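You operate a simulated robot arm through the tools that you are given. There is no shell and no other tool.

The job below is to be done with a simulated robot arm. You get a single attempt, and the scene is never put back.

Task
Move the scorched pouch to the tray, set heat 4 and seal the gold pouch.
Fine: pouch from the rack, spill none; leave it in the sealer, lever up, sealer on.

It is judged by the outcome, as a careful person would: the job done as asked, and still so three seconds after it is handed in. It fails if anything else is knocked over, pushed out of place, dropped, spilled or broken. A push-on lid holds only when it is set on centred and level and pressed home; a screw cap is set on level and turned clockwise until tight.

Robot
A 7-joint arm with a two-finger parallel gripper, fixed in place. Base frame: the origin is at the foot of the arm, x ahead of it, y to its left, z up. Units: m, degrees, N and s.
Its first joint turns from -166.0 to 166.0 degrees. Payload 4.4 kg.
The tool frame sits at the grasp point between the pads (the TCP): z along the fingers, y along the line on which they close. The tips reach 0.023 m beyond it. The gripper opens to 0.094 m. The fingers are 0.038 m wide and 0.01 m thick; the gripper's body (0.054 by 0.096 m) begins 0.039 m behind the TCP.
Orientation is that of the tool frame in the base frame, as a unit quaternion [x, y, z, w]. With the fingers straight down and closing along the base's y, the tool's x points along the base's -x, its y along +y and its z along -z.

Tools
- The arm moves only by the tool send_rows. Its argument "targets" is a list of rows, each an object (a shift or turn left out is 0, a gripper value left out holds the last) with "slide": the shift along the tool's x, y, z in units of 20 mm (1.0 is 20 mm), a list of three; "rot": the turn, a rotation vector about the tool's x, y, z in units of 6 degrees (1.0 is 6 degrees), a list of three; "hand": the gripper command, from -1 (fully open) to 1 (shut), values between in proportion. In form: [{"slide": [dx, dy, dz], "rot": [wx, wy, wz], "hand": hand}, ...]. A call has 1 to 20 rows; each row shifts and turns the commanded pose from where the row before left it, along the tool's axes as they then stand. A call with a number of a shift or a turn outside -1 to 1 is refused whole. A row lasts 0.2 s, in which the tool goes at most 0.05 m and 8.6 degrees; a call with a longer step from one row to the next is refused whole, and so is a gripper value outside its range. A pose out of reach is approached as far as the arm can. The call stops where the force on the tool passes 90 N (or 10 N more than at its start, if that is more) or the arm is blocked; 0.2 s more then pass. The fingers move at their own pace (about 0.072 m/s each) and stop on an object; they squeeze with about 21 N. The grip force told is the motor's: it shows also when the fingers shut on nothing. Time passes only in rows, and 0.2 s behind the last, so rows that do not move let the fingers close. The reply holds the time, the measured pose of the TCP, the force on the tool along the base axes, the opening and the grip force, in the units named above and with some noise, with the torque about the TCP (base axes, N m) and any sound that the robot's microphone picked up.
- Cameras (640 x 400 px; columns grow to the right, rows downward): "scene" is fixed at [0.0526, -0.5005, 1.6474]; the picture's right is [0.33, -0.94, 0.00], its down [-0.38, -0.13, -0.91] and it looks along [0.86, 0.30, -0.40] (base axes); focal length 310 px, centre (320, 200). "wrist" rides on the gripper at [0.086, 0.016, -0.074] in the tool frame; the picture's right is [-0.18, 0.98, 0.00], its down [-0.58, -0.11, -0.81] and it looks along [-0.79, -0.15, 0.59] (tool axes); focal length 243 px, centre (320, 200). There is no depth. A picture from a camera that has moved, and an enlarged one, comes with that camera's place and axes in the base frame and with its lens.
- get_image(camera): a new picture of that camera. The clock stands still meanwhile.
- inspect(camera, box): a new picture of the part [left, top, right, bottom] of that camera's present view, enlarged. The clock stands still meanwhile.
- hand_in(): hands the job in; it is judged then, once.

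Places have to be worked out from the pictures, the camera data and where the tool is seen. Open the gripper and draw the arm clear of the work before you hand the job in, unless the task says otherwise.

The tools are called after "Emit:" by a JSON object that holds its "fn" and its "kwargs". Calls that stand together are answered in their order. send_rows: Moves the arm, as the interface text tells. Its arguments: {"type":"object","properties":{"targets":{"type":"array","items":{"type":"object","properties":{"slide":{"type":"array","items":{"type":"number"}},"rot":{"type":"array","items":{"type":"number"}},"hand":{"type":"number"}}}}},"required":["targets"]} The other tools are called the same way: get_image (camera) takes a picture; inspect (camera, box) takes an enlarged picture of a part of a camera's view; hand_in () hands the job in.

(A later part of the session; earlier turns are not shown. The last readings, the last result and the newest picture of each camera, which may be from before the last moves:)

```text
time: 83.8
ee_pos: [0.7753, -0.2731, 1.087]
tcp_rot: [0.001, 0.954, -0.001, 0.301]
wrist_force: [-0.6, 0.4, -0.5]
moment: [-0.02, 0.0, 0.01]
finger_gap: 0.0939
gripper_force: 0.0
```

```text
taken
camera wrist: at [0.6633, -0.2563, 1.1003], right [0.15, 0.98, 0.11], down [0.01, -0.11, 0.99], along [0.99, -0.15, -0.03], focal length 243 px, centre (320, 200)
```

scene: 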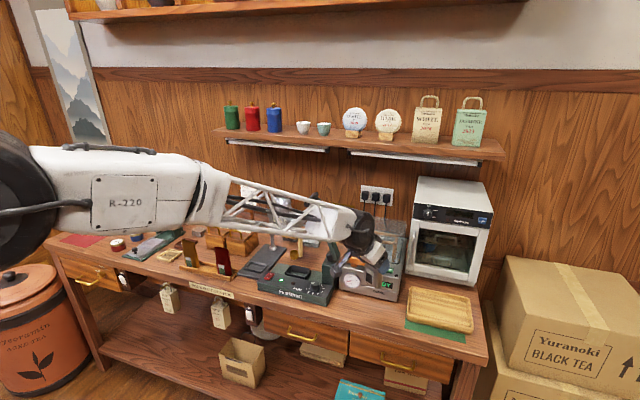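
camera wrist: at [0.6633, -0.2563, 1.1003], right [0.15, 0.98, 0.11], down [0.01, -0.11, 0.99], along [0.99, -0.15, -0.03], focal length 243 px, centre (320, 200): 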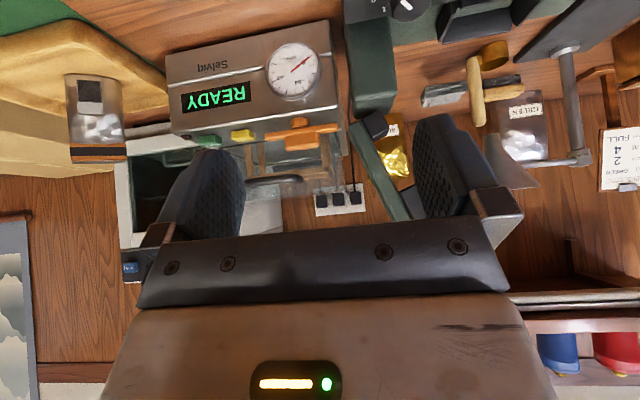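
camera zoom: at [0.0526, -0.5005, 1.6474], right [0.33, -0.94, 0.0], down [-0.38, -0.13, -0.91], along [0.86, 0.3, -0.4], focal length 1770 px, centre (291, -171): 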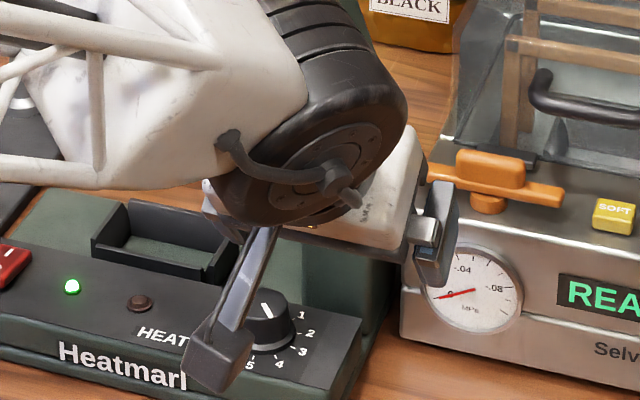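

Everything is intact and the scorched pouch still stands in the tray. I'm moving across to the rack.

Emit:
{"fn": "send_rows", "kwargs": {"targets": [{"slide": [0.071, 0.95, -0.114]}, {"slide": [0.071, 0.95, -0.114]}, {"slide": [0.071, 0.95, -0.114]}, {"slide": [0.071, 0.95, -0.114]}, {"slide": [0.071, 0.95, -0.114]}, {"slide": [0.071, 0.95, -0.114]}, {"slide": [0.071, 0.95, -0.114]}, {"slide": [0.071, 0.95, -0.114]}, {"slide": [0.071, 0.95, -0.114]}, {"slide": [0.071, 0.95, -0.114]}, {"slide": [0.071, 0.95, -0.114]}, {"slide": [0.071, 0.95, -0.114]}, {"slide": [0.071, 0.95, -0.114]}, {"slide": [0.071, 0.95, -0.114]}, {"slide": [0.071, 0.95, -0.114]}, {"slide": [0.071, 0.95, -0.114]}]}}

Emit:
{"fn": "send_rows", "kwargs": {"targets": [{"slide": [0.071, 0.95, -0.114]}, {"slide": [0.071, 0.95, -0.114]}, {"slide": [0.071, 0.95, -0.114]}, {"slide": [0.071, 0.95, -0.114]}, {"slide": [0.071, 0.95, -0.114]}, {"slide": [0.071, 0.95, -0.114]}, {"slide": [0.071, 0.95, -0.114]}, {"slide": [0.071, 0.95, -0.114]}, {"slide": [0.071, 0.95, -0.114]}, {"slide": [0.071, 0.95, -0.114]}, {"slide": [0.071, 0.95, -0.114]}, {"slide": [0.071, 0.95, -0.114]}, {"slide": [0.071, 0.95, -0.114]}, {"slide": [0.071, 0.95, -0.114]}, {"slide": [0.071, 0.95, -0.114]}, {"slide": [0.071, 0.95, -0.114]}, {"slide": [0, 0, 0]}]}}

Emit:
{"fn": "get_image", "kwargs": {"camera": "wrist"}}

Emit:
{"fn": "inspect", "kwargs": {"camera": "scene", "box": [290, 230, 360, 300]}}

```text
time: 87.2
ee_pos: [0.7378, 0.0325, 1.1035]
tcp_rot: [0.001, 0.954, 0.0, 0.301]
wrist_force: [0.9, -0.2, 0.4]
moment: [-0.01, -0.02, -0.01]
finger_gap: 0.0942
gripper_force: 0.0
```

```text
time: 90.8
ee_pos: [0.699, 0.335, 1.1201]
tcp_rot: [0.001, 0.954, 0.0, 0.301]
wrist_force: [-1.1, 0.9, -0.3]
moment: [0.01, -0.02, 0.02]
finger_gap: 0.0939
gripper_force: 0.2
```

```text
taken
camera wrist: at [0.5847, 0.3515, 1.1338], right [0.15, 0.98, 0.11], down [0.01, -0.11, 0.99], along [0.99, -0.15, -0.03], focal length 243 px, centre (320, 200)
```

wrist: 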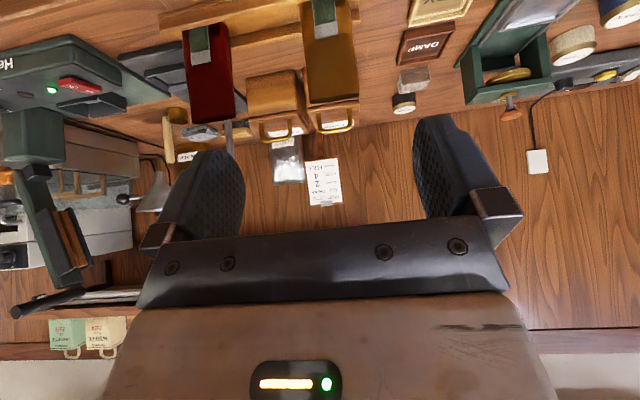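

```text
5.71 times, centred on (325, 265) of scene
camera zoom: at [0.0526, -0.5005, 1.6474], right [0.33, -0.94, 0.0], down [-0.38, -0.13, -0.91], along [0.86, 0.3, -0.4], focal length 1770 px, centre (291, -171)
```

zoom: 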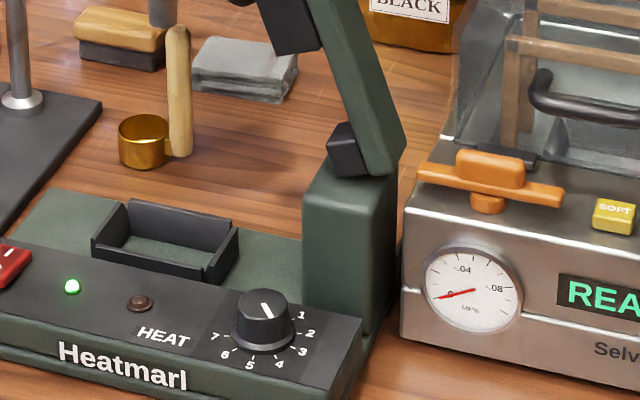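

The knob is unobstructed in the scene view. I'll zoom in to confirm the pointer against the scale, and look closely at the gold pouch.

Emit:
{"fn": "inspect", "kwargs": {"camera": "scene", "box": [324, 278, 348, 296]}}

Emit:
{"fn": "inspect", "kwargs": {"camera": "wrist", "box": [150, 0, 410, 150]}}

Emit:
{"fn": "inspect", "kwargs": {"camera": "scene", "box": [170, 230, 240, 290]}}

```text
16.00 times, centred on (336, 287) of scene
camera zoom: at [0.0526, -0.5005, 1.6474], right [0.33, -0.94, 0.0], down [-0.38, -0.13, -0.91], along [0.86, 0.3, -0.4], focal length 4957 px, centre (64, -1192)
```

zoom: 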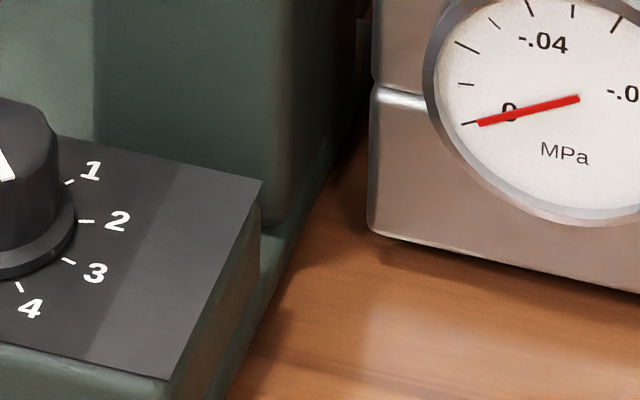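

```text
2.46 times, centred on (280, 75) of wrist
camera zoom: at [0.5847, 0.3515, 1.1338], right [0.15, 0.98, 0.11], down [0.01, -0.11, 0.99], along [0.99, -0.15, -0.03], focal length 597 px, centre (418, 508)
```

zoom: 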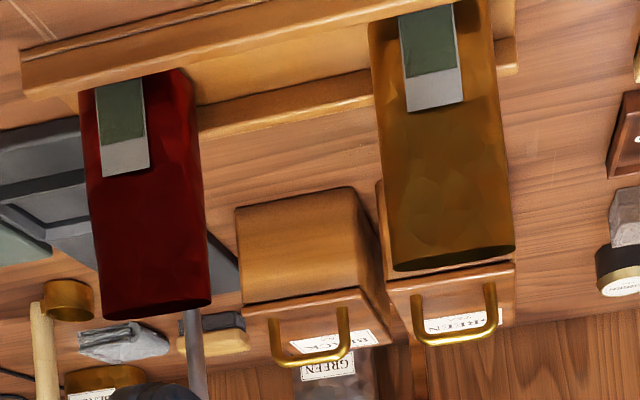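

```text
6.67 times, centred on (205, 260) of scene
camera zoom: at [0.0526, -0.5005, 1.6474], right [0.33, -0.94, 0.0], down [-0.38, -0.13, -0.91], along [0.86, 0.3, -0.4], focal length 2066 px, centre (1087, -200)
```

zoom: 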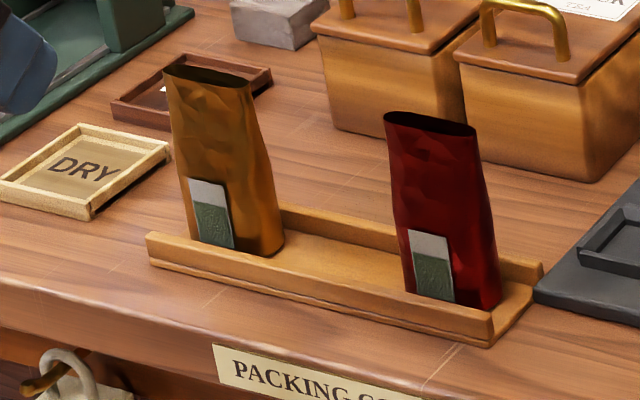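

Emit:
{"fn": "inspect", "kwargs": {"camera": "scene", "box": [301, 275, 331, 294]}}

```text
16.00 times, centred on (316, 284) of scene
camera zoom: at [0.0526, -0.5005, 1.6474], right [0.33, -0.94, 0.0], down [-0.38, -0.13, -0.91], along [0.86, 0.3, -0.4], focal length 4957 px, centre (384, -1152)
```

zoom: 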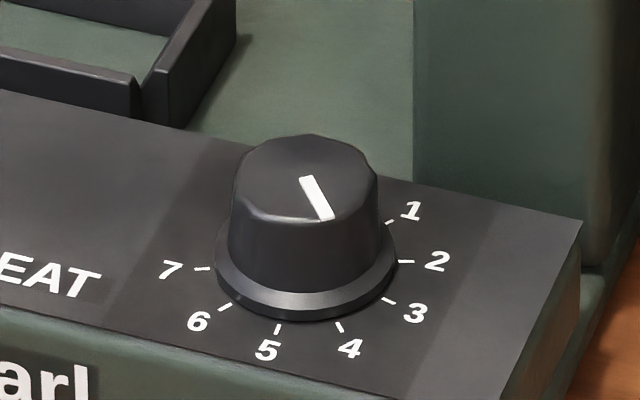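

The knob pointer measures 219.6° against the 4-tick at 218.4°, so heat 4 is set. The gold pouch's mouth is centred at about (0.874, 0.338, 1.006) with a width of 0.060. I'm approaching it with fingers open, keeping clear of the red pouch.

Emit:
{"fn": "send_rows", "kwargs": {"targets": [{"slide": [-0.238, 0.025, 0.981], "hand": -1}, {"slide": [-0.238, 0.025, 0.981]}, {"slide": [-0.238, 0.025, 0.981]}, {"slide": [-0.238, 0.025, 0.981]}, {"slide": [-0.238, 0.025, 0.981]}, {"slide": [-0.238, 0.025, 0.981]}, {"slide": [0, 0, 0]}]}}

Emit:
{"fn": "get_image", "kwargs": {"camera": "wrist"}}

Emit:
{"fn": "inspect", "kwargs": {"camera": "scene", "box": [150, 200, 250, 290]}}

```text
time: 92.4
ee_pos: [0.7905, 0.3386, 1.0446]
tcp_rot: [0.001, 0.954, -0.001, 0.301]
wrist_force: [-0.1, 0.1, 0.4]
moment: [0.01, 0.03, -0.02]
finger_gap: 0.094
gripper_force: 0.0
```

```text
taken
camera wrist: at [0.677, 0.3545, 1.0574], right [0.15, 0.98, 0.11], down [0.01, -0.11, 0.99], along [0.99, -0.15, -0.03], focal length 243 px, centre (320, 200)
```

wrist: 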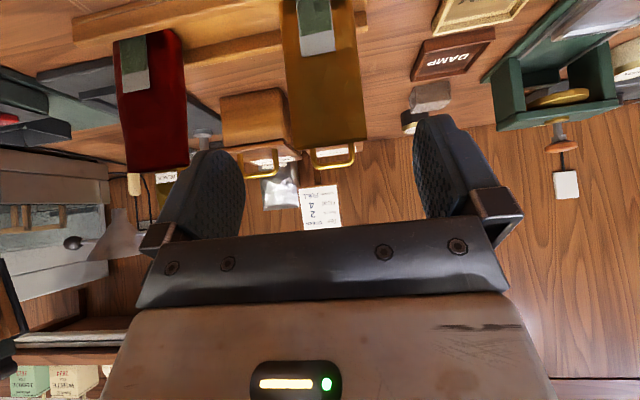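

```text
4.44 times, centred on (200, 245) of scene
camera zoom: at [0.0526, -0.5005, 1.6474], right [0.33, -0.94, 0.0], down [-0.38, -0.13, -0.91], along [0.86, 0.3, -0.4], focal length 1377 px, centre (853, 0)
```

zoom: 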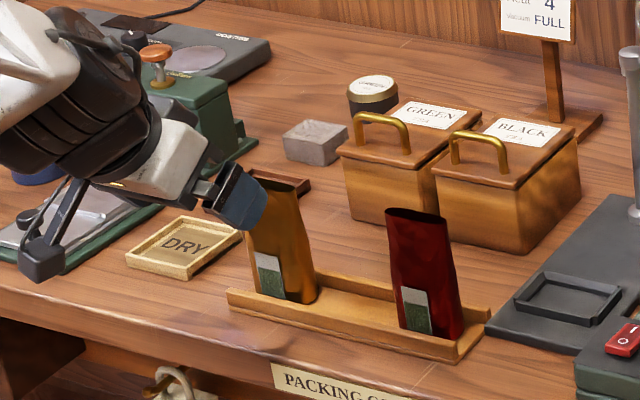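

The pouch is centred between the fingers. I'll advance the last stretch to TCP (0.872, 0.338, 0.978).

Emit:
{"fn": "send_rows", "kwargs": {"targets": [{"slide": [-0.316, -0.01, 0.979]}, {"slide": [-0.316, -0.01, 0.979]}, {"slide": [-0.316, -0.01, 0.979]}, {"slide": [-0.316, -0.01, 0.979]}, {"slide": [-0.316, -0.01, 0.979]}, {"slide": [0, 0, 0]}]}}

Emit:
{"fn": "get_image", "kwargs": {"camera": "wrist"}}

Emit:
{"fn": "inspect", "kwargs": {"camera": "scene", "box": [150, 200, 250, 290]}}

```text
time: 93.8
ee_pos: [0.8738, 0.3393, 0.9784]
tcp_rot: [0.0, 0.954, 0.001, 0.301]
wrist_force: [-0.1, 0.1, -0.2]
moment: [0.03, 0.04, 0.01]
finger_gap: 0.094
gripper_force: 0.1
```

```text
taken
camera wrist: at [0.7602, 0.3543, 0.9911], right [0.15, 0.98, 0.11], down [0.01, -0.11, 0.99], along [0.99, -0.15, -0.03], focal length 243 px, centre (320, 200)
```

wrist: 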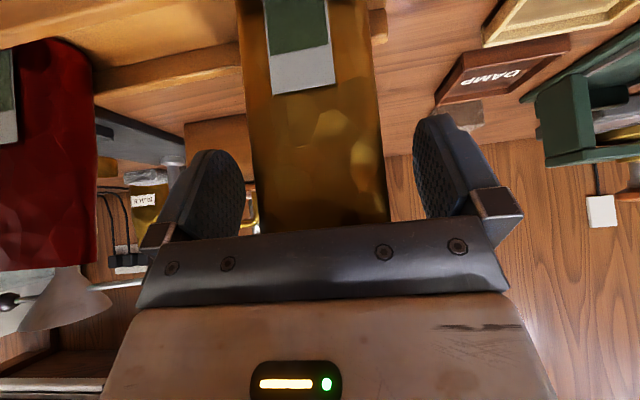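

```text
4.44 times, centred on (200, 245) of scene
camera zoom: at [0.0526, -0.5005, 1.6474], right [0.33, -0.94, 0.0], down [-0.38, -0.13, -0.91], along [0.86, 0.3, -0.4], focal length 1377 px, centre (853, 0)
```

zoom: 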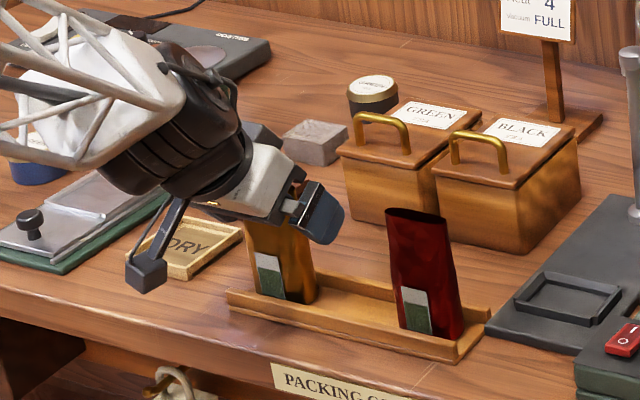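

The pouch is centred with equal gaps to both fingers. I'm closing.

Emit:
{"fn": "send_rows", "kwargs": {"targets": [{"slide": [0, 0, 0], "hand": 0}, {"slide": [0, 0, 0], "hand": 1}, {"slide": [0, 0, 0]}, {"slide": [0, 0, 0]}, {"slide": [0, 0, 0]}]}}

Emit:
{"fn": "inspect", "kwargs": {"camera": "scene", "box": [150, 200, 250, 290]}}

```text
time: 95.0
ee_pos: [0.8732, 0.3385, 0.9779]
tcp_rot: [0.001, 0.954, -0.001, 0.3]
wrist_force: [0.5, 0.2, 0.8]
moment: [0.0, -0.02, -0.01]
finger_gap: 0.0589
gripper_force: 21.0
```

```text
4.44 times, centred on (200, 245) of scene
camera zoom: at [0.0526, -0.5005, 1.6474], right [0.33, -0.94, 0.0], down [-0.38, -0.13, -0.91], along [0.86, 0.3, -0.4], focal length 1377 px, centre (853, 0)
```

zoom: 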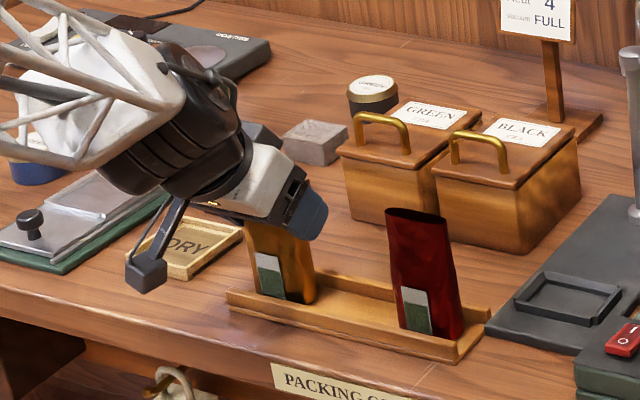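

It's gripped at 0.0589. I'll lift straight up slowly so nothing spills.

Emit:
{"fn": "send_rows", "kwargs": {"targets": [{"slide": [-0.144, 0, -0.205]}, {"slide": [-0.23, 0, -0.328]}, {"slide": [-0.287, 0, -0.41]}, {"slide": [-0.344, 0, -0.491]}, {"slide": [-0.344, 0, -0.491]}, {"slide": [-0.344, 0, -0.491]}, {"slide": [-0.344, 0, -0.491]}, {"slide": [-0.344, 0, -0.491]}, {"slide": [-0.344, 0, -0.491]}, {"slide": [-0.344, 0, -0.491]}, {"slide": [-0.344, 0, -0.491]}, {"slide": [-0.23, 0, -0.328]}, {"slide": [-0.115, 0, -0.164]}, {"slide": [0, 0, 0]}]}}

Emit:
{"fn": "get_image", "kwargs": {"camera": "wrist"}}

Emit:
{"fn": "inspect", "kwargs": {"camera": "scene", "box": [150, 190, 250, 290]}}

```text
time: 98.0
ee_pos: [0.873, 0.338, 1.1109]
tcp_rot: [0.001, 0.954, 0.0, 0.3]
wrist_force: [0.7, 0.3, 0.0]
moment: [0.0, 0.0, -0.01]
finger_gap: 0.0591
gripper_force: 20.8
```

```text
taken
camera wrist: at [0.7601, 0.3542, 1.1245], right [0.15, 0.98, 0.11], down [0.01, -0.11, 0.99], along [0.99, -0.15, -0.03], focal length 243 px, centre (320, 200)
```

wrist: 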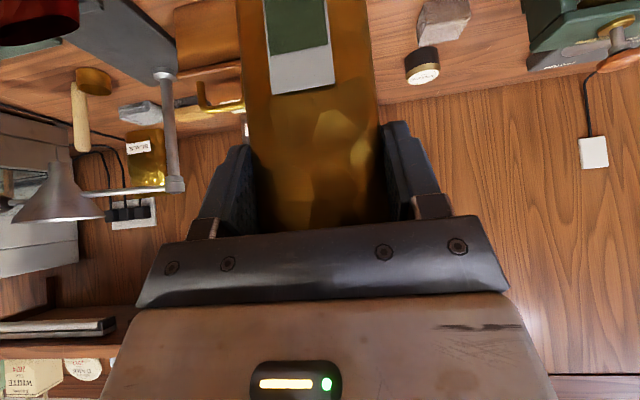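

```text
4.00 times, centred on (200, 240) of scene
camera zoom: at [0.0526, -0.5005, 1.6474], right [0.33, -0.94, 0.0], down [-0.38, -0.13, -0.91], along [0.86, 0.3, -0.4], focal length 1239 px, centre (800, 40)
```

zoom: 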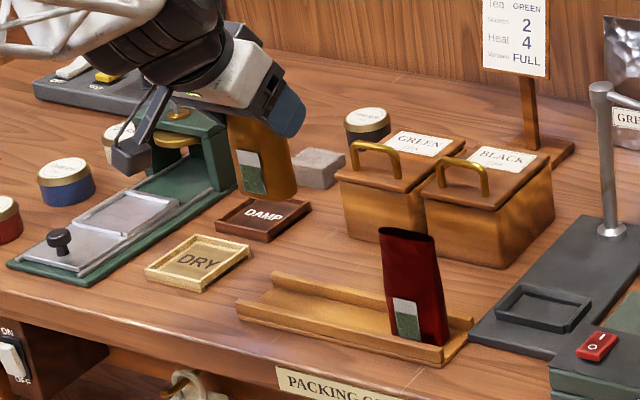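

The gold pouch hangs upright and clear of the rack. I'll carry it back and across at steady speed to in front of the sealer.

Emit:
{"fn": "send_rows", "kwargs": {"targets": [{"slide": [0.3, 0, -0.365]}, {"slide": [0.7, 0, -0.85]}, {"slide": [0.8, 0, -0.97]}, {"slide": [0.6, -0.1, -0.73]}, {"slide": [0, -0.4, 0]}, {"slide": [0, -0.7, 0]}, {"slide": [0, -0.9, 0]}, {"slide": [0, -0.9, 0]}, {"slide": [0, -0.9, 0]}, {"slide": [0, -0.9, 0]}, {"slide": [0, -0.9, 0]}, {"slide": [0, -0.9, 0]}, {"slide": [0, -0.9, 0]}, {"slide": [0, -0.9, 0]}, {"slide": [0, -0.9, 0]}, {"slide": [0, -0.9, 0]}, {"slide": [0, -0.9, 0]}, {"slide": [0, -0.6, 0]}, {"slide": [0, -0.3, 0]}]}}

Emit:
{"fn": "get_image", "kwargs": {"camera": "scene"}}

```text
time: 102.0
ee_pos: [0.799, 0.0976, 1.1314]
tcp_rot: [0.001, 0.954, 0.0, 0.3]
wrist_force: [-1.2, 0.1, 0.4]
moment: [-0.01, 0.0, 0.0]
finger_gap: 0.059
gripper_force: 21.3
```

```text
taken
```

scene: 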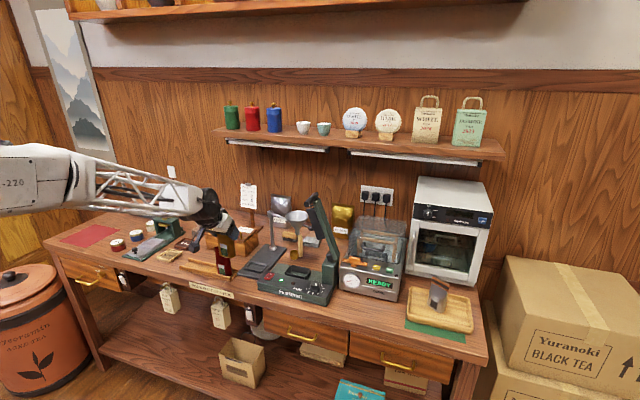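

I'm partway across with the pouch steady. The sealer slot should be visible at the left of the wrist view, so I'll measure it from here.

Emit:
{"fn": "inspect", "kwargs": {"camera": "wrist", "box": [80, 0, 240, 110]}}

Emit:
{"fn": "inspect", "kwargs": {"camera": "scene", "box": [275, 255, 320, 285]}}

```text
3.64 times, centred on (160, 55) of wrist
camera zoom: at [0.6863, 0.1142, 1.145], right [0.15, 0.98, 0.11], down [0.01, -0.11, 0.99], along [0.99, -0.15, -0.03], focal length 882 px, centre (902, 727)
```

zoom: 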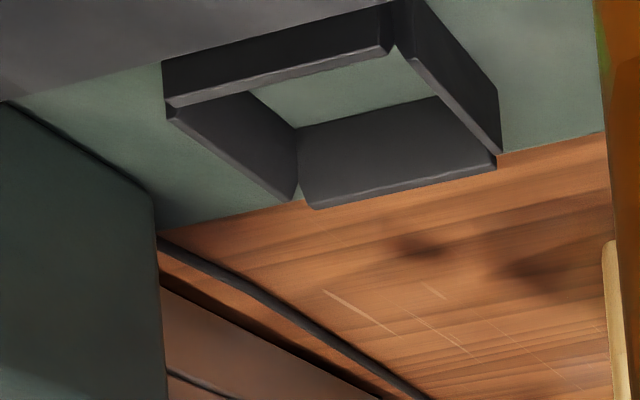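

```text
13.33 times, centred on (298, 270) of scene
camera zoom: at [0.0526, -0.5005, 1.6474], right [0.33, -0.94, 0.0], down [-0.38, -0.13, -0.91], along [0.86, 0.3, -0.4], focal length 4131 px, centre (620, -733)
```

zoom: 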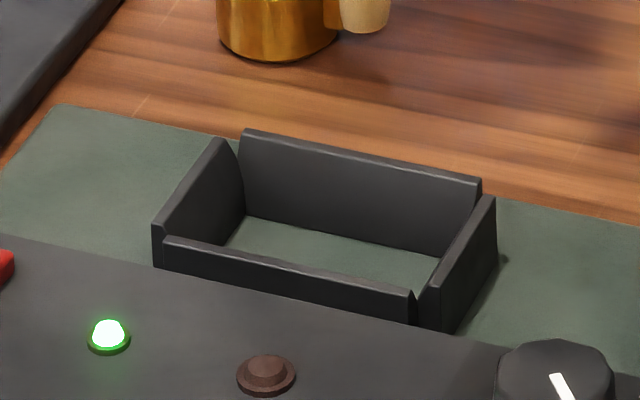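

Triangulating from both views gives the slot's inner opening as x≈0.930–0.9645 and y≈-0.124 to -0.0655 at floor z≈0.90, with walls up to about 0.92. Its centre is about (0.949, -0.094). I'll check how the gold pouch hangs relative to the TCP.

Emit:
{"fn": "inspect", "kwargs": {"camera": "scene", "box": [190, 205, 260, 270]}}

Emit:
{"fn": "get_image", "kwargs": {"camera": "wrist"}}

```text
6.15 times, centred on (225, 238) of scene
camera zoom: at [0.0526, -0.5005, 1.6474], right [0.33, -0.94, 0.0], down [-0.38, -0.13, -0.91], along [0.86, 0.3, -0.4], focal length 1907 px, centre (905, -31)
```

zoom: 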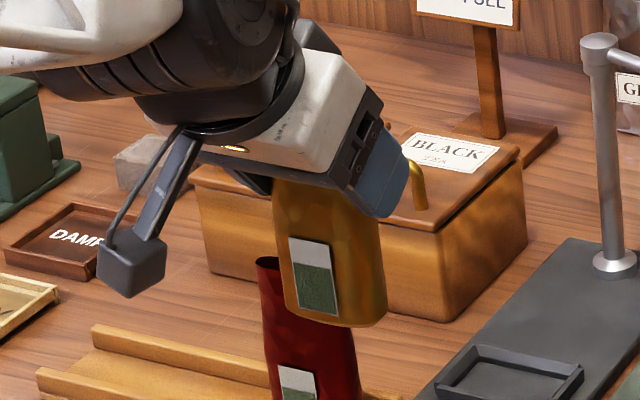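

```text
taken
camera wrist: at [0.6863, 0.1142, 1.145], right [0.15, 0.98, 0.11], down [0.01, -0.11, 0.99], along [0.99, -0.15, -0.03], focal length 243 px, centre (320, 200)
```

wrist: 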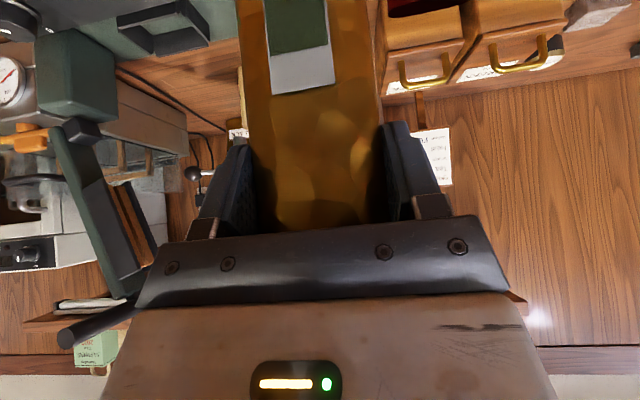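

The pouch hangs straight, with its bottom centred under the TCP (within about 2 mm) and roughly 0.087 below it. I'll finish the sideways travel, then come forward over the slot.

Emit:
{"fn": "send_rows", "kwargs": {"targets": [{"slide": [0, -0.3, 0]}, {"slide": [0, -0.6, 0]}, {"slide": [0, -0.9, 0]}, {"slide": [0, -0.9, 0]}, {"slide": [0, -0.9, 0]}, {"slide": [0, -0.9, 0]}, {"slide": [0, -0.9, 0]}, {"slide": [0, -0.9, 0]}, {"slide": [0, -0.9, 0]}, {"slide": [0, -0.9, 0]}, {"slide": [0, -0.8, 0]}, {"slide": [0, -0.47, 0]}, {"slide": [0, -0.2, 0]}, {"slide": [0, 0, 0]}]}}

Emit:
{"fn": "get_image", "kwargs": {"camera": "wrist"}}

```text
time: 105.0
ee_pos: [0.7994, -0.0935, 1.1321]
tcp_rot: [0.001, 0.954, 0.0, 0.3]
wrist_force: [0.7, -0.4, 0.6]
moment: [0.03, -0.05, 0.01]
finger_gap: 0.0587
gripper_force: 21.0
```

```text
taken
camera wrist: at [0.6867, -0.0778, 1.1448], right [0.15, 0.98, 0.11], down [0.01, -0.11, 0.99], along [0.99, -0.15, -0.03], focal length 243 px, centre (320, 200)
```

wrist: 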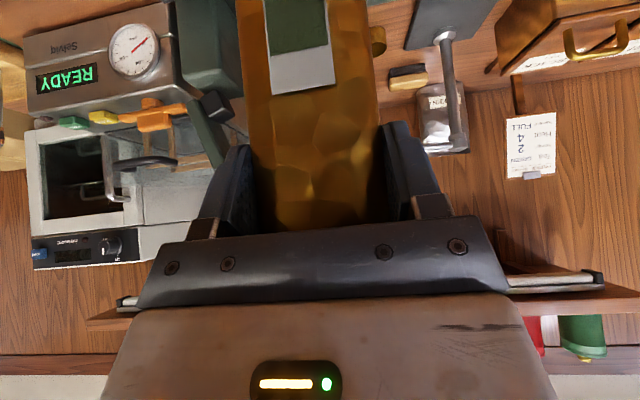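

I'm coming forward and down over the slot.

Emit:
{"fn": "send_rows", "kwargs": {"targets": [{"slide": [-0.186, 0, 0.381]}, {"slide": [-0.371, 0, 0.761]}, {"slide": [-0.371, 0, 0.761]}, {"slide": [-0.371, 0, 0.761]}, {"slide": [-0.371, 0, 0.761]}, {"slide": [-0.371, 0, 0.761]}, {"slide": [-0.371, 0, 0.761]}, {"slide": [-0.371, 0, 0.761]}, {"slide": [-0.371, 0, 0.761]}, {"slide": [-0.371, 0, 0.761]}, {"slide": [-0.186, 0, 0.381]}, {"slide": [0, 0, 0]}]}}

Emit:
{"fn": "get_image", "kwargs": {"camera": "wrist"}}

Emit:
{"fn": "inspect", "kwargs": {"camera": "scene", "box": [260, 220, 340, 290]}}

```text
time: 107.6
ee_pos: [0.9468, -0.0953, 1.0476]
tcp_rot: [0.0, 0.954, 0.001, 0.301]
wrist_force: [0.1, -0.5, 0.3]
moment: [-0.02, -0.02, 0.02]
finger_gap: 0.0588
gripper_force: 21.0
```

```text
taken
camera wrist: at [0.8334, -0.0785, 1.0608], right [0.15, 0.98, 0.11], down [0.01, -0.11, 0.99], along [0.99, -0.15, -0.03], focal length 243 px, centre (320, 200)
```

wrist: 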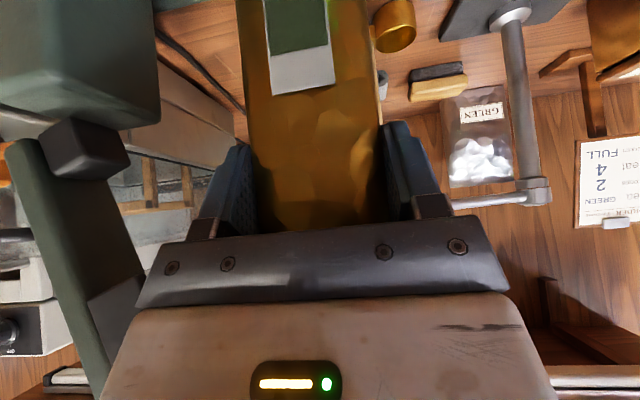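

```text
5.71 times, centred on (300, 255) of scene
camera zoom: at [0.0526, -0.5005, 1.6474], right [0.33, -0.94, 0.0], down [-0.38, -0.13, -0.91], along [0.86, 0.3, -0.4], focal length 1770 px, centre (434, -114)
```

zoom: 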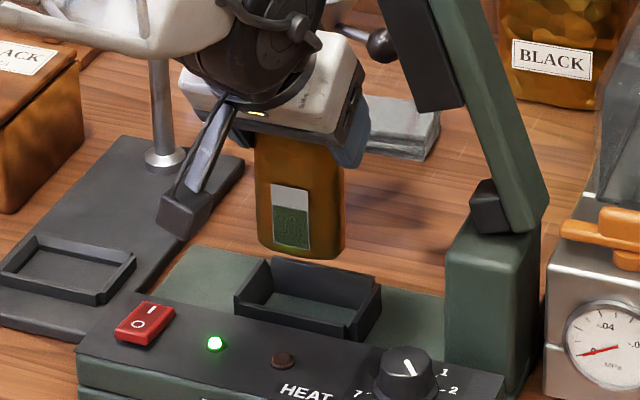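

The pouch's projected footprint lines up with the slot floor. I'll lower it to just above the slot walls and check.

Emit:
{"fn": "send_rows", "kwargs": {"targets": [{"slide": [0.144, 0, 0.205]}, {"slide": [0.201, 0, 0.287]}, {"slide": [0.201, 0, 0.287]}, {"slide": [0.144, 0, 0.205]}, {"slide": [0, 0, 0]}]}}

Emit:
{"fn": "get_image", "kwargs": {"camera": "wrist"}}

Emit:
{"fn": "inspect", "kwargs": {"camera": "scene", "box": [270, 235, 330, 285]}}

```text
time: 108.8
ee_pos: [0.9471, -0.0958, 1.0253]
tcp_rot: [0.0, 0.954, 0.0, 0.301]
wrist_force: [0.3, 0.0, -0.4]
moment: [0.0, 0.05, -0.01]
finger_gap: 0.059
gripper_force: 20.6
```

```text
taken
camera wrist: at [0.8334, -0.0785, 1.0371], right [0.15, 0.98, 0.11], down [0.01, -0.11, 0.99], along [0.99, -0.15, -0.03], focal length 243 px, centre (320, 200)
```

wrist: 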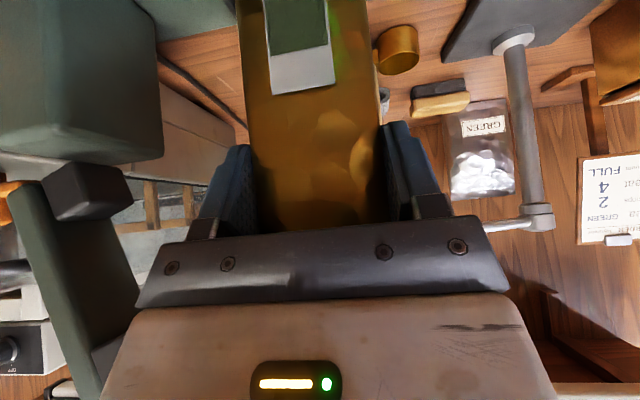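

```text
8.00 times, centred on (300, 260) of scene
camera zoom: at [0.0526, -0.5005, 1.6474], right [0.33, -0.94, 0.0], down [-0.38, -0.13, -0.91], along [0.86, 0.3, -0.4], focal length 2479 px, centre (480, -280)
```

zoom: 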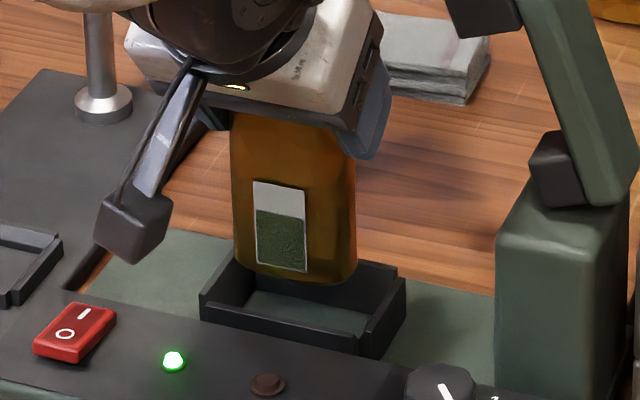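

I'll nudge +2 mm in y to centre on the slot and keep lowering in small steps.

Emit:
{"fn": "send_rows", "kwargs": {"targets": [{"slide": [0, 0.1, 0]}, {"slide": [0.115, 0, 0.164]}, {"slide": [0.115, 0, 0.164]}, {"slide": [0, 0, 0]}]}}

Emit:
{"fn": "inspect", "kwargs": {"camera": "scene", "box": [270, 235, 330, 285]}}

```text
time: 109.8
ee_pos: [0.9471, -0.0927, 1.016]
tcp_rot: [0.002, 0.954, 0.0, 0.301]
wrist_force: [0.0, 0.0, 0.0]
moment: [-0.02, 0.01, 0.02]
finger_gap: 0.0588
gripper_force: 21.4
```

```text
8.00 times, centred on (300, 260) of scene
camera zoom: at [0.0526, -0.5005, 1.6474], right [0.33, -0.94, 0.0], down [-0.38, -0.13, -0.91], along [0.86, 0.3, -0.4], focal length 2479 px, centre (480, -280)
```

zoom: 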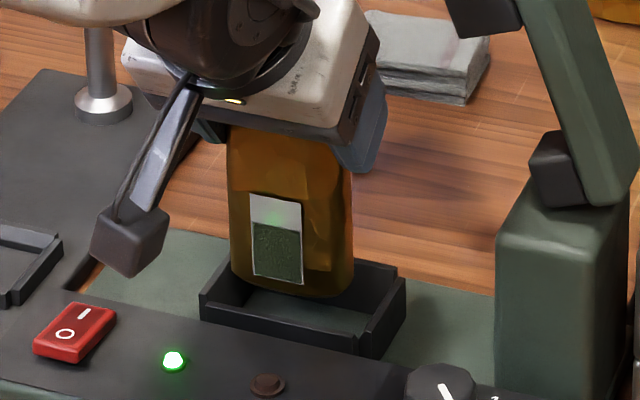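

Emit:
{"fn": "send_rows", "kwargs": {"targets": [{"slide": [0.115, 0, 0.164]}, {"slide": [0.115, 0, 0.164]}, {"slide": [0.115, 0, 0.164]}, {"slide": [0, 0, 0]}]}}

Emit:
{"fn": "inspect", "kwargs": {"camera": "scene", "box": [270, 235, 330, 285]}}

```text
time: 110.8
ee_pos: [0.9475, -0.0929, 1.0051]
tcp_rot: [0.001, 0.954, 0.0, 0.301]
wrist_force: [0.3, -0.2, 0.8]
moment: [0.01, -0.02, -0.02]
finger_gap: 0.0587
gripper_force: 21.6
```

```text
8.00 times, centred on (300, 260) of scene
camera zoom: at [0.0526, -0.5005, 1.6474], right [0.33, -0.94, 0.0], down [-0.38, -0.13, -0.91], along [0.86, 0.3, -0.4], focal length 2479 px, centre (480, -280)
```

zoom: 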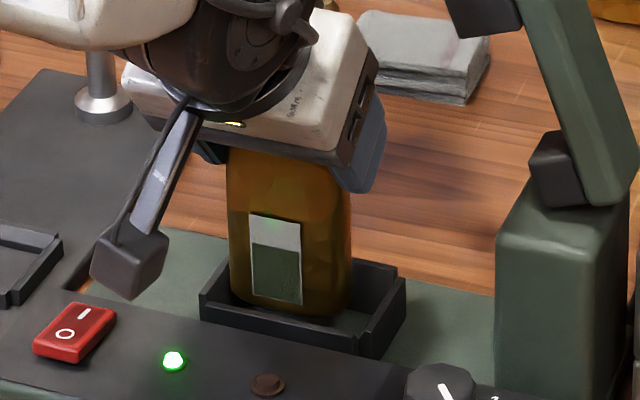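

The bottom is at rim height. By the footprint I should shift about +3 mm in x and -1.5 mm in y before entering the walls.

Emit:
{"fn": "send_rows", "kwargs": {"targets": [{"slide": [-0.123, -0.075, 0.086]}, {"slide": [0, 0, 0]}, {"slide": [0.086, 0, 0.123]}, {"slide": [0.086, 0, 0.123]}, {"slide": [0, 0, 0]}]}}

Emit:
{"fn": "inspect", "kwargs": {"camera": "scene", "box": [270, 235, 330, 285]}}

```text
time: 112.0
ee_pos: [0.9498, -0.0936, 0.9971]
tcp_rot: [0.0, 0.954, 0.0, 0.301]
wrist_force: [-0.5, -0.7, 0.5]
moment: [-0.01, -0.03, -0.03]
finger_gap: 0.0589
gripper_force: 21.1
```

```text
8.00 times, centred on (300, 260) of scene
camera zoom: at [0.0526, -0.5005, 1.6474], right [0.33, -0.94, 0.0], down [-0.38, -0.13, -0.91], along [0.86, 0.3, -0.4], focal length 2479 px, centre (480, -280)
```

zoom: 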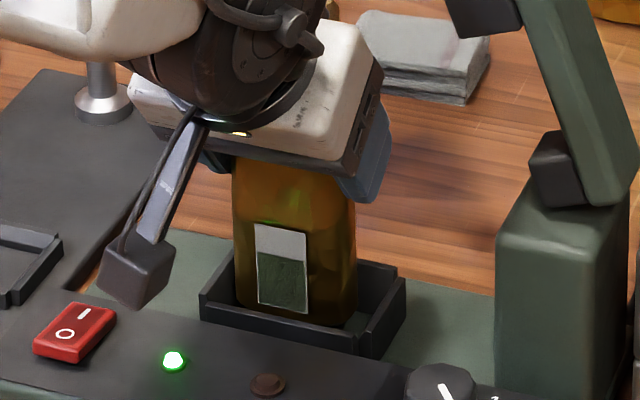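

It's well centred with no contact forces. I'm lowering gently until it seats.

Emit:
{"fn": "send_rows", "kwargs": {"targets": [{"slide": [0.086, 0, 0.123]}, {"slide": [0, 0, 0]}]}}

Emit:
{"fn": "send_rows", "kwargs": {"targets": [{"slide": [0.072, 0, 0.102]}, {"slide": [0, 0, 0]}]}}

Emit:
{"fn": "send_rows", "kwargs": {"targets": [{"slide": [0.072, 0, 0.102]}, {"slide": [0, 0, 0]}]}}

```text
time: 112.6
ee_pos: [0.9501, -0.0922, 0.9959]
tcp_rot: [0.001, 0.954, 0.0, 0.301]
wrist_force: [0.3, 0.4, 0.1]
moment: [-0.02, 0.0, 0.01]
finger_gap: 0.0587
gripper_force: 20.7
```

```text
time: 113.2
ee_pos: [0.9498, -0.0945, 0.9928]
tcp_rot: [0.001, 0.954, 0.0, 0.3]
wrist_force: [3.6, 0.2, 0.3]
moment: [0.0, -0.32, 0.04]
finger_gap: 0.0588
gripper_force: 20.9
```

```text
time: 113.8
ee_pos: [0.9506, -0.0942, 0.9903]
tcp_rot: [0.0, 0.954, 0.001, 0.3]
wrist_force: [1.4, 0.0, -0.6]
moment: [0.0, -0.08, 0.0]
finger_gap: 0.0589
gripper_force: 21.4
```

Emit:
{"fn": "send_rows", "kwargs": {"targets": [{"slide": [0.057, 0, 0.082]}, {"slide": [0, 0, 0]}]}}

Emit:
{"fn": "send_rows", "kwargs": {"targets": [{"slide": [0.057, 0, 0.082]}, {"slide": [0, 0, 0]}]}}

Emit:
{"fn": "inspect", "kwargs": {"camera": "scene", "box": [270, 235, 330, 285]}}

Emit:
{"fn": "get_image", "kwargs": {"camera": "wrist"}}

```text
time: 114.4
ee_pos: [0.9501, -0.0944, 0.9894]
tcp_rot: [0.001, 0.954, 0.0, 0.301]
wrist_force: [5.3, 0.5, 0.9]
moment: [0.03, -0.49, 0.01]
finger_gap: 0.0588
gripper_force: 20.8
```

```text
time: 115.0
ee_pos: [0.95, -0.0949, 0.9883]
tcp_rot: [0.001, 0.954, 0.0, 0.301]
wrist_force: [0.7, -1.0, -0.4]
moment: [-0.01, -0.04, 0.01]
finger_gap: 0.0586
gripper_force: 21.4
```

```text
8.00 times, centred on (300, 260) of scene
camera zoom: at [0.0526, -0.5005, 1.6474], right [0.33, -0.94, 0.0], down [-0.38, -0.13, -0.91], along [0.86, 0.3, -0.4], focal length 2479 px, centre (480, -280)
```

zoom: 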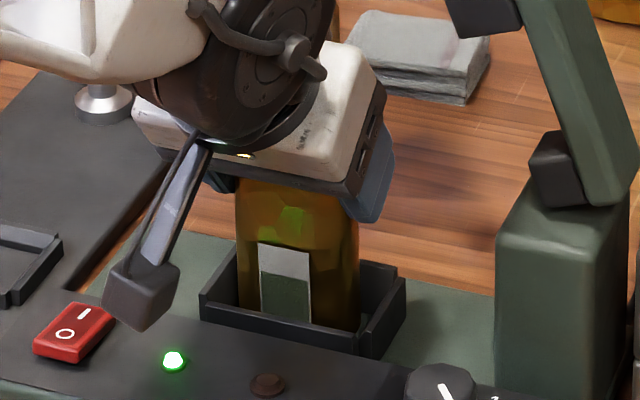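

```text
taken
camera wrist: at [0.8363, -0.0783, 1.0002], right [0.15, 0.98, 0.11], down [0.01, -0.11, 0.99], along [0.99, -0.15, -0.03], focal length 243 px, centre (320, 200)
```

wrist: 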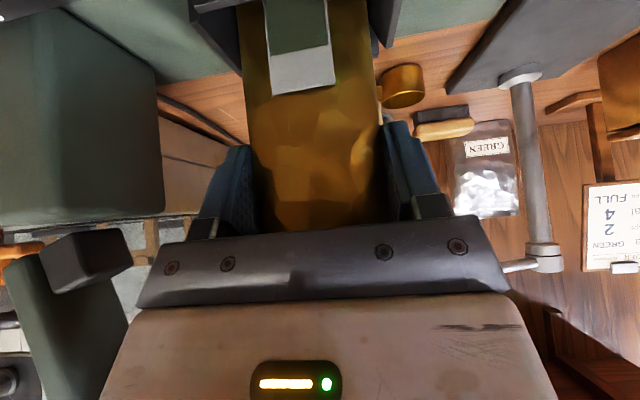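

It's sliding in with only small forces. A few more millimetres down.

Emit:
{"fn": "send_rows", "kwargs": {"targets": [{"slide": [0.057, 0, 0.082]}, {"slide": [0, 0, 0]}]}}

Emit:
{"fn": "send_rows", "kwargs": {"targets": [{"slide": [0.057, 0, 0.082]}, {"slide": [0, 0, 0]}]}}

Emit:
{"fn": "send_rows", "kwargs": {"targets": [{"slide": [0.057, 0, 0.082]}, {"slide": [0, 0, 0]}]}}

```text
time: 115.6
ee_pos: [0.9497, -0.0944, 0.9847]
tcp_rot: [0.001, 0.954, -0.001, 0.3]
wrist_force: [1.1, -0.1, -0.6]
moment: [-0.01, -0.05, 0.0]
finger_gap: 0.0589
gripper_force: 20.9
```

```text
time: 116.2
ee_pos: [0.9498, -0.0936, 0.9836]
tcp_rot: [0.0, 0.954, 0.0, 0.301]
wrist_force: [-0.8, 0.3, 3.3]
moment: [-0.03, 0.01, 0.01]
finger_gap: 0.0588
gripper_force: 20.8
```

```text
time: 116.8
ee_pos: [0.9495, -0.0946, 0.9833]
tcp_rot: [0.001, 0.954, 0.0, 0.301]
wrist_force: [1.4, 2.0, 14.6]
moment: [0.1, -0.09, -0.06]
finger_gap: 0.0588
gripper_force: 21.1
```

It's seated: 14.6 N upward at TCP z=0.983. I'm releasing gently.

Emit:
{"fn": "send_rows", "kwargs": {"targets": [{"slide": [-0.029, 0, -0.041]}, {"slide": [0, 0, 0], "hand": -0.3}, {"slide": [0, 0, 0], "hand": -0.5}, {"slide": [0, 0, 0], "hand": -0.7}, {"slide": [0, 0, 0]}]}}

Emit:
{"fn": "get_image", "kwargs": {"camera": "wrist"}}

Emit:
{"fn": "inspect", "kwargs": {"camera": "scene", "box": [270, 235, 330, 285]}}

```text
time: 118.0
ee_pos: [0.9501, -0.0957, 0.9827]
tcp_rot: [0.001, 0.954, 0.0, 0.301]
wrist_force: [0.6, 0.4, -0.7]
moment: [0.0, 0.02, 0.03]
finger_gap: 0.08
gripper_force: 0.0
```

```text
taken
camera wrist: at [0.8366, -0.078, 0.9956], right [0.15, 0.98, 0.11], down [0.01, -0.11, 0.99], along [0.99, -0.15, -0.03], focal length 243 px, centre (320, 200)
```

wrist: 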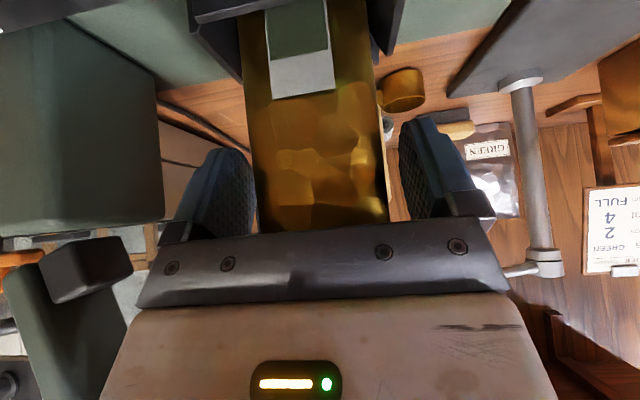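

```text
8.00 times, centred on (300, 260) of scene
camera zoom: at [0.0526, -0.5005, 1.6474], right [0.33, -0.94, 0.0], down [-0.38, -0.13, -0.91], along [0.86, 0.3, -0.4], focal length 2479 px, centre (480, -280)
```

zoom: 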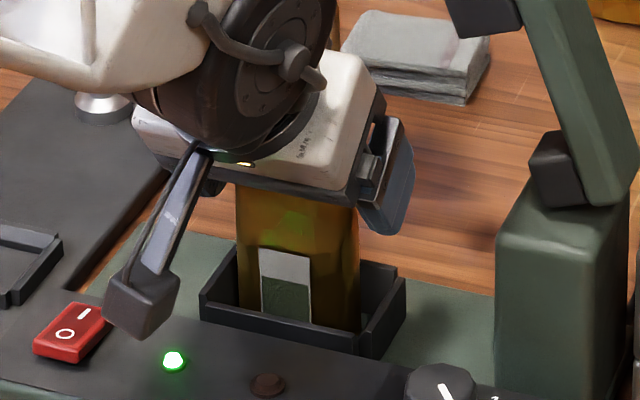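

The pouch stands in the slot. I'm withdrawing along the tool axis.

Emit:
{"fn": "send_rows", "kwargs": {"targets": [{"slide": [0, 0, 0], "hand": -1}, {"slide": [0, 0, -0.3]}, {"slide": [0, 0, -0.5]}, {"slide": [0, 0, -0.8]}, {"slide": [0, 0, -1]}, {"slide": [0, 0, -1]}, {"slide": [0, 0, -1]}, {"slide": [0, 0, -1]}, {"slide": [0, 0, -1]}, {"slide": [0, 0, -1]}, {"slide": [0, 0, 0]}]}}

Emit:
{"fn": "get_image", "kwargs": {"camera": "wrist"}}

Emit:
{"fn": "inspect", "kwargs": {"camera": "scene", "box": [250, 180, 350, 300]}}

```text
time: 120.4
ee_pos: [0.8631, -0.094, 1.1066]
tcp_rot: [0.001, 0.953, -0.001, 0.301]
wrist_force: [-0.5, -0.5, -0.5]
moment: [-0.01, -0.02, 0.0]
finger_gap: 0.0942
gripper_force: 0.0
```

```text
taken
camera wrist: at [0.7496, -0.0779, 1.119], right [0.15, 0.98, 0.11], down [0.01, -0.11, 0.99], along [0.99, -0.15, -0.03], focal length 243 px, centre (320, 200)
```

wrist: 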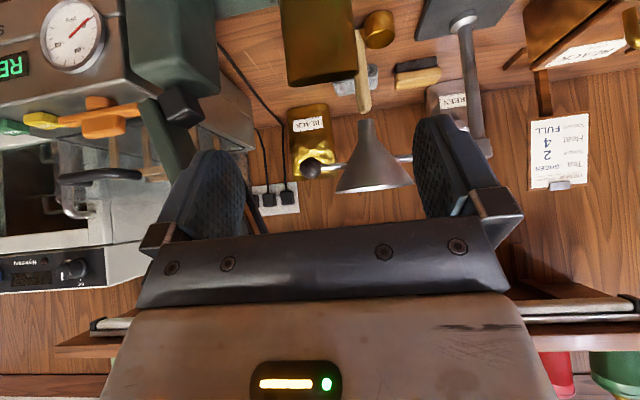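

```text
3.33 times, centred on (300, 240) of scene
camera zoom: at [0.0526, -0.5005, 1.6474], right [0.33, -0.94, 0.0], down [-0.38, -0.13, -0.91], along [0.86, 0.3, -0.4], focal length 1033 px, centre (387, 67)
```

zoom: 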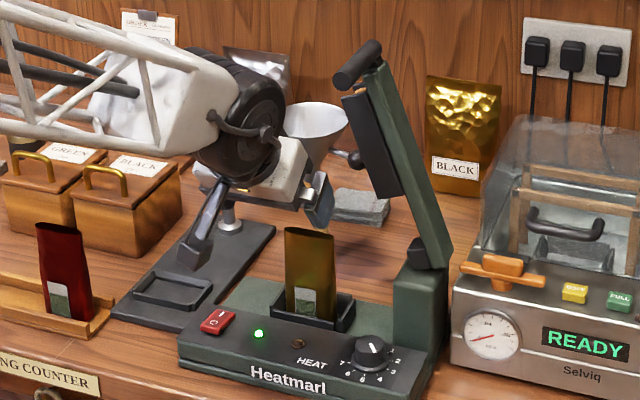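

The gold pouch is seated upright in the slot. Next comes the lever. Its handle centre-line is about (y -0.167, z 1.2415) with the near end at x≈0.879, and the pivot is about (y -0.25, z 1.017), so it stands ~20° from vertical with L≈0.24. I'll back off and turn the tool horizontal, pointing along +x, to grasp the handle end-on.

Emit:
{"fn": "send_rows", "kwargs": {"targets": [{"slide": [0.445, -0.311, -0.943]}, {"slide": [0.445, -0.311, -0.943]}, {"slide": [0.445, -0.311, -0.943]}, {"slide": [0.445, -0.311, -0.943]}, {"slide": [0.445, -0.311, -0.943]}, {"slide": [0.445, -0.311, -0.943]}, {"slide": [0.445, -0.311, -0.943]}, {"slide": [0.445, -0.311, -0.943]}, {"slide": [0.445, -0.311, -0.943]}, {"slide": [0, 0, 0]}]}}

Emit:
{"fn": "inspect", "kwargs": {"camera": "scene", "box": [270, 185, 350, 305]}}

Emit:
{"fn": "get_image", "kwargs": {"camera": "wrist"}}

```text
time: 122.6
ee_pos: [0.6995, -0.15, 1.2014]
tcp_rot: [0.001, 0.954, 0.0, 0.301]
wrist_force: [-0.1, -0.9, -0.1]
moment: [0.0, 0.0, 0.0]
finger_gap: 0.0941
gripper_force: 0.0
```

```text
3.33 times, centred on (310, 245) of scene
camera zoom: at [0.0526, -0.5005, 1.6474], right [0.33, -0.94, 0.0], down [-0.38, -0.13, -0.91], along [0.86, 0.3, -0.4], focal length 1033 px, centre (353, 50)
```

zoom: 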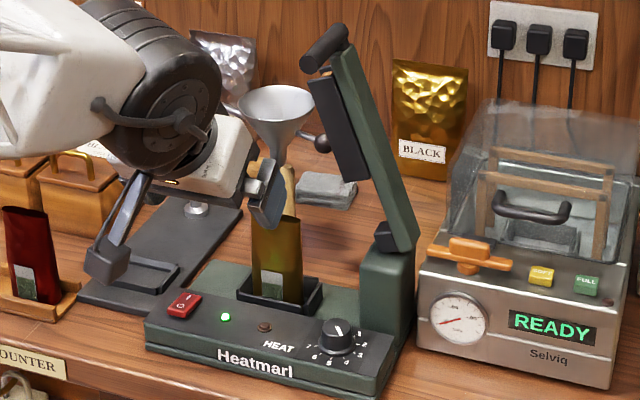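

```text
taken
camera wrist: at [0.5853, -0.1333, 1.2145], right [0.15, 0.98, 0.11], down [0.01, -0.11, 0.99], along [0.99, -0.15, -0.03], focal length 243 px, centre (320, 200)
```

wrist: 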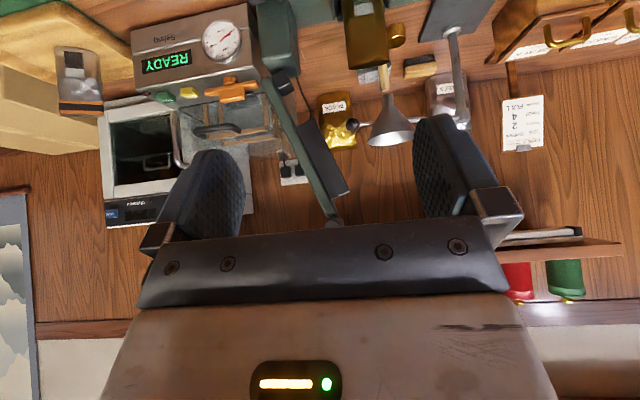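

Front view of the lever and the pouch top. I'll zoom in to refine the geometry.

Emit:
{"fn": "inspect", "kwargs": {"camera": "wrist", "box": [245, 0, 415, 235]}}

Emit:
{"fn": "inspect", "kwargs": {"camera": "scene", "box": [295, 185, 345, 265]}}

```text
1.70 times, centred on (330, 118) of wrist
camera zoom: at [0.5853, -0.1333, 1.2145], right [0.15, 0.98, 0.11], down [0.01, -0.11, 0.99], along [0.99, -0.15, -0.03], focal length 413 px, centre (303, 340)
```

zoom: 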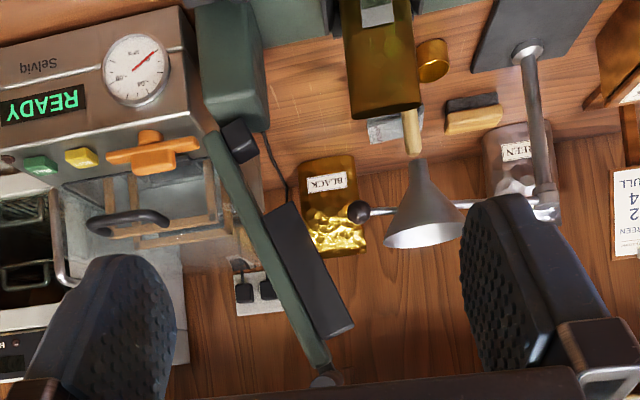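

```text
5.00 times, centred on (320, 225) of scene
camera zoom: at [0.0526, -0.5005, 1.6474], right [0.33, -0.94, 0.0], down [-0.38, -0.13, -0.91], along [0.86, 0.3, -0.4], focal length 1549 px, centre (320, 75)
```

zoom: 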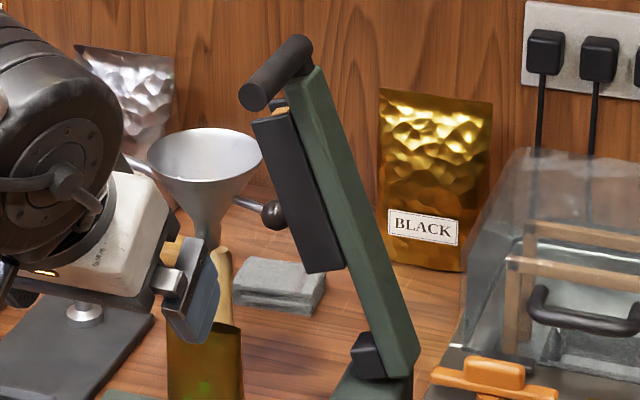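

The handle runs from x≈0.8795 to 0.968. Now I'll turn the tool horizontal (another 55° of lean) in the free space here and reduce the opening to 5 cm.

Emit:
{"fn": "send_rows", "kwargs": {"targets": [{"rot": [0, -0.917, 0], "hand": -0.064}, {"rot": [0, -0.917, 0]}, {"rot": [0, -0.917, 0]}, {"rot": [0, -0.917, 0]}, {"rot": [0, -0.917, 0]}, {"rot": [0, -0.917, 0]}, {"rot": [0, -0.917, 0]}, {"rot": [0, -0.917, 0]}, {"rot": [0, -0.917, 0]}, {"rot": [0, -0.917, 0]}, {"slide": [0, 0, 0]}]}}

Emit:
{"fn": "get_image", "kwargs": {"camera": "wrist"}}

Emit:
{"fn": "get_image", "kwargs": {"camera": "scene"}}

```text
time: 125.0
ee_pos: [0.6999, -0.1498, 1.1996]
tcp_rot: [0.0, 0.707, -0.001, 0.707]
wrist_force: [-1.0, 0.3, 0.2]
moment: [-0.03, 0.01, 0.02]
finger_gap: 0.0498
gripper_force: 0.1
```

```text
taken
camera wrist: at [0.6256, -0.133, 1.1156], right [0.0, 0.98, 0.18], down [-0.81, -0.11, 0.58], along [0.59, -0.15, 0.79], focal length 243 px, centre (320, 200)
```

wrist: 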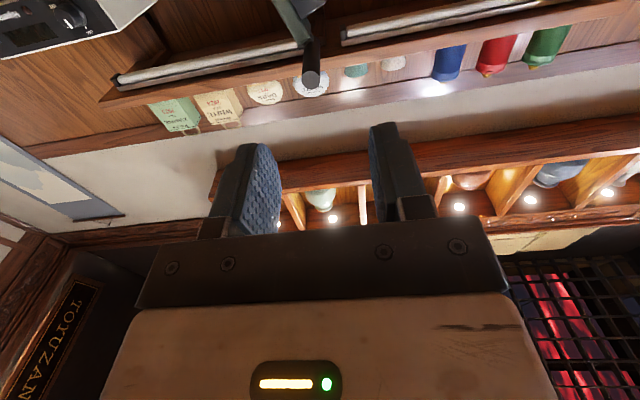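

```text
taken
```

scene: 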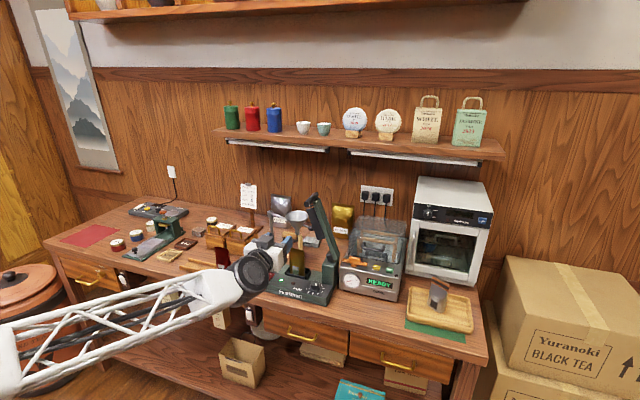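

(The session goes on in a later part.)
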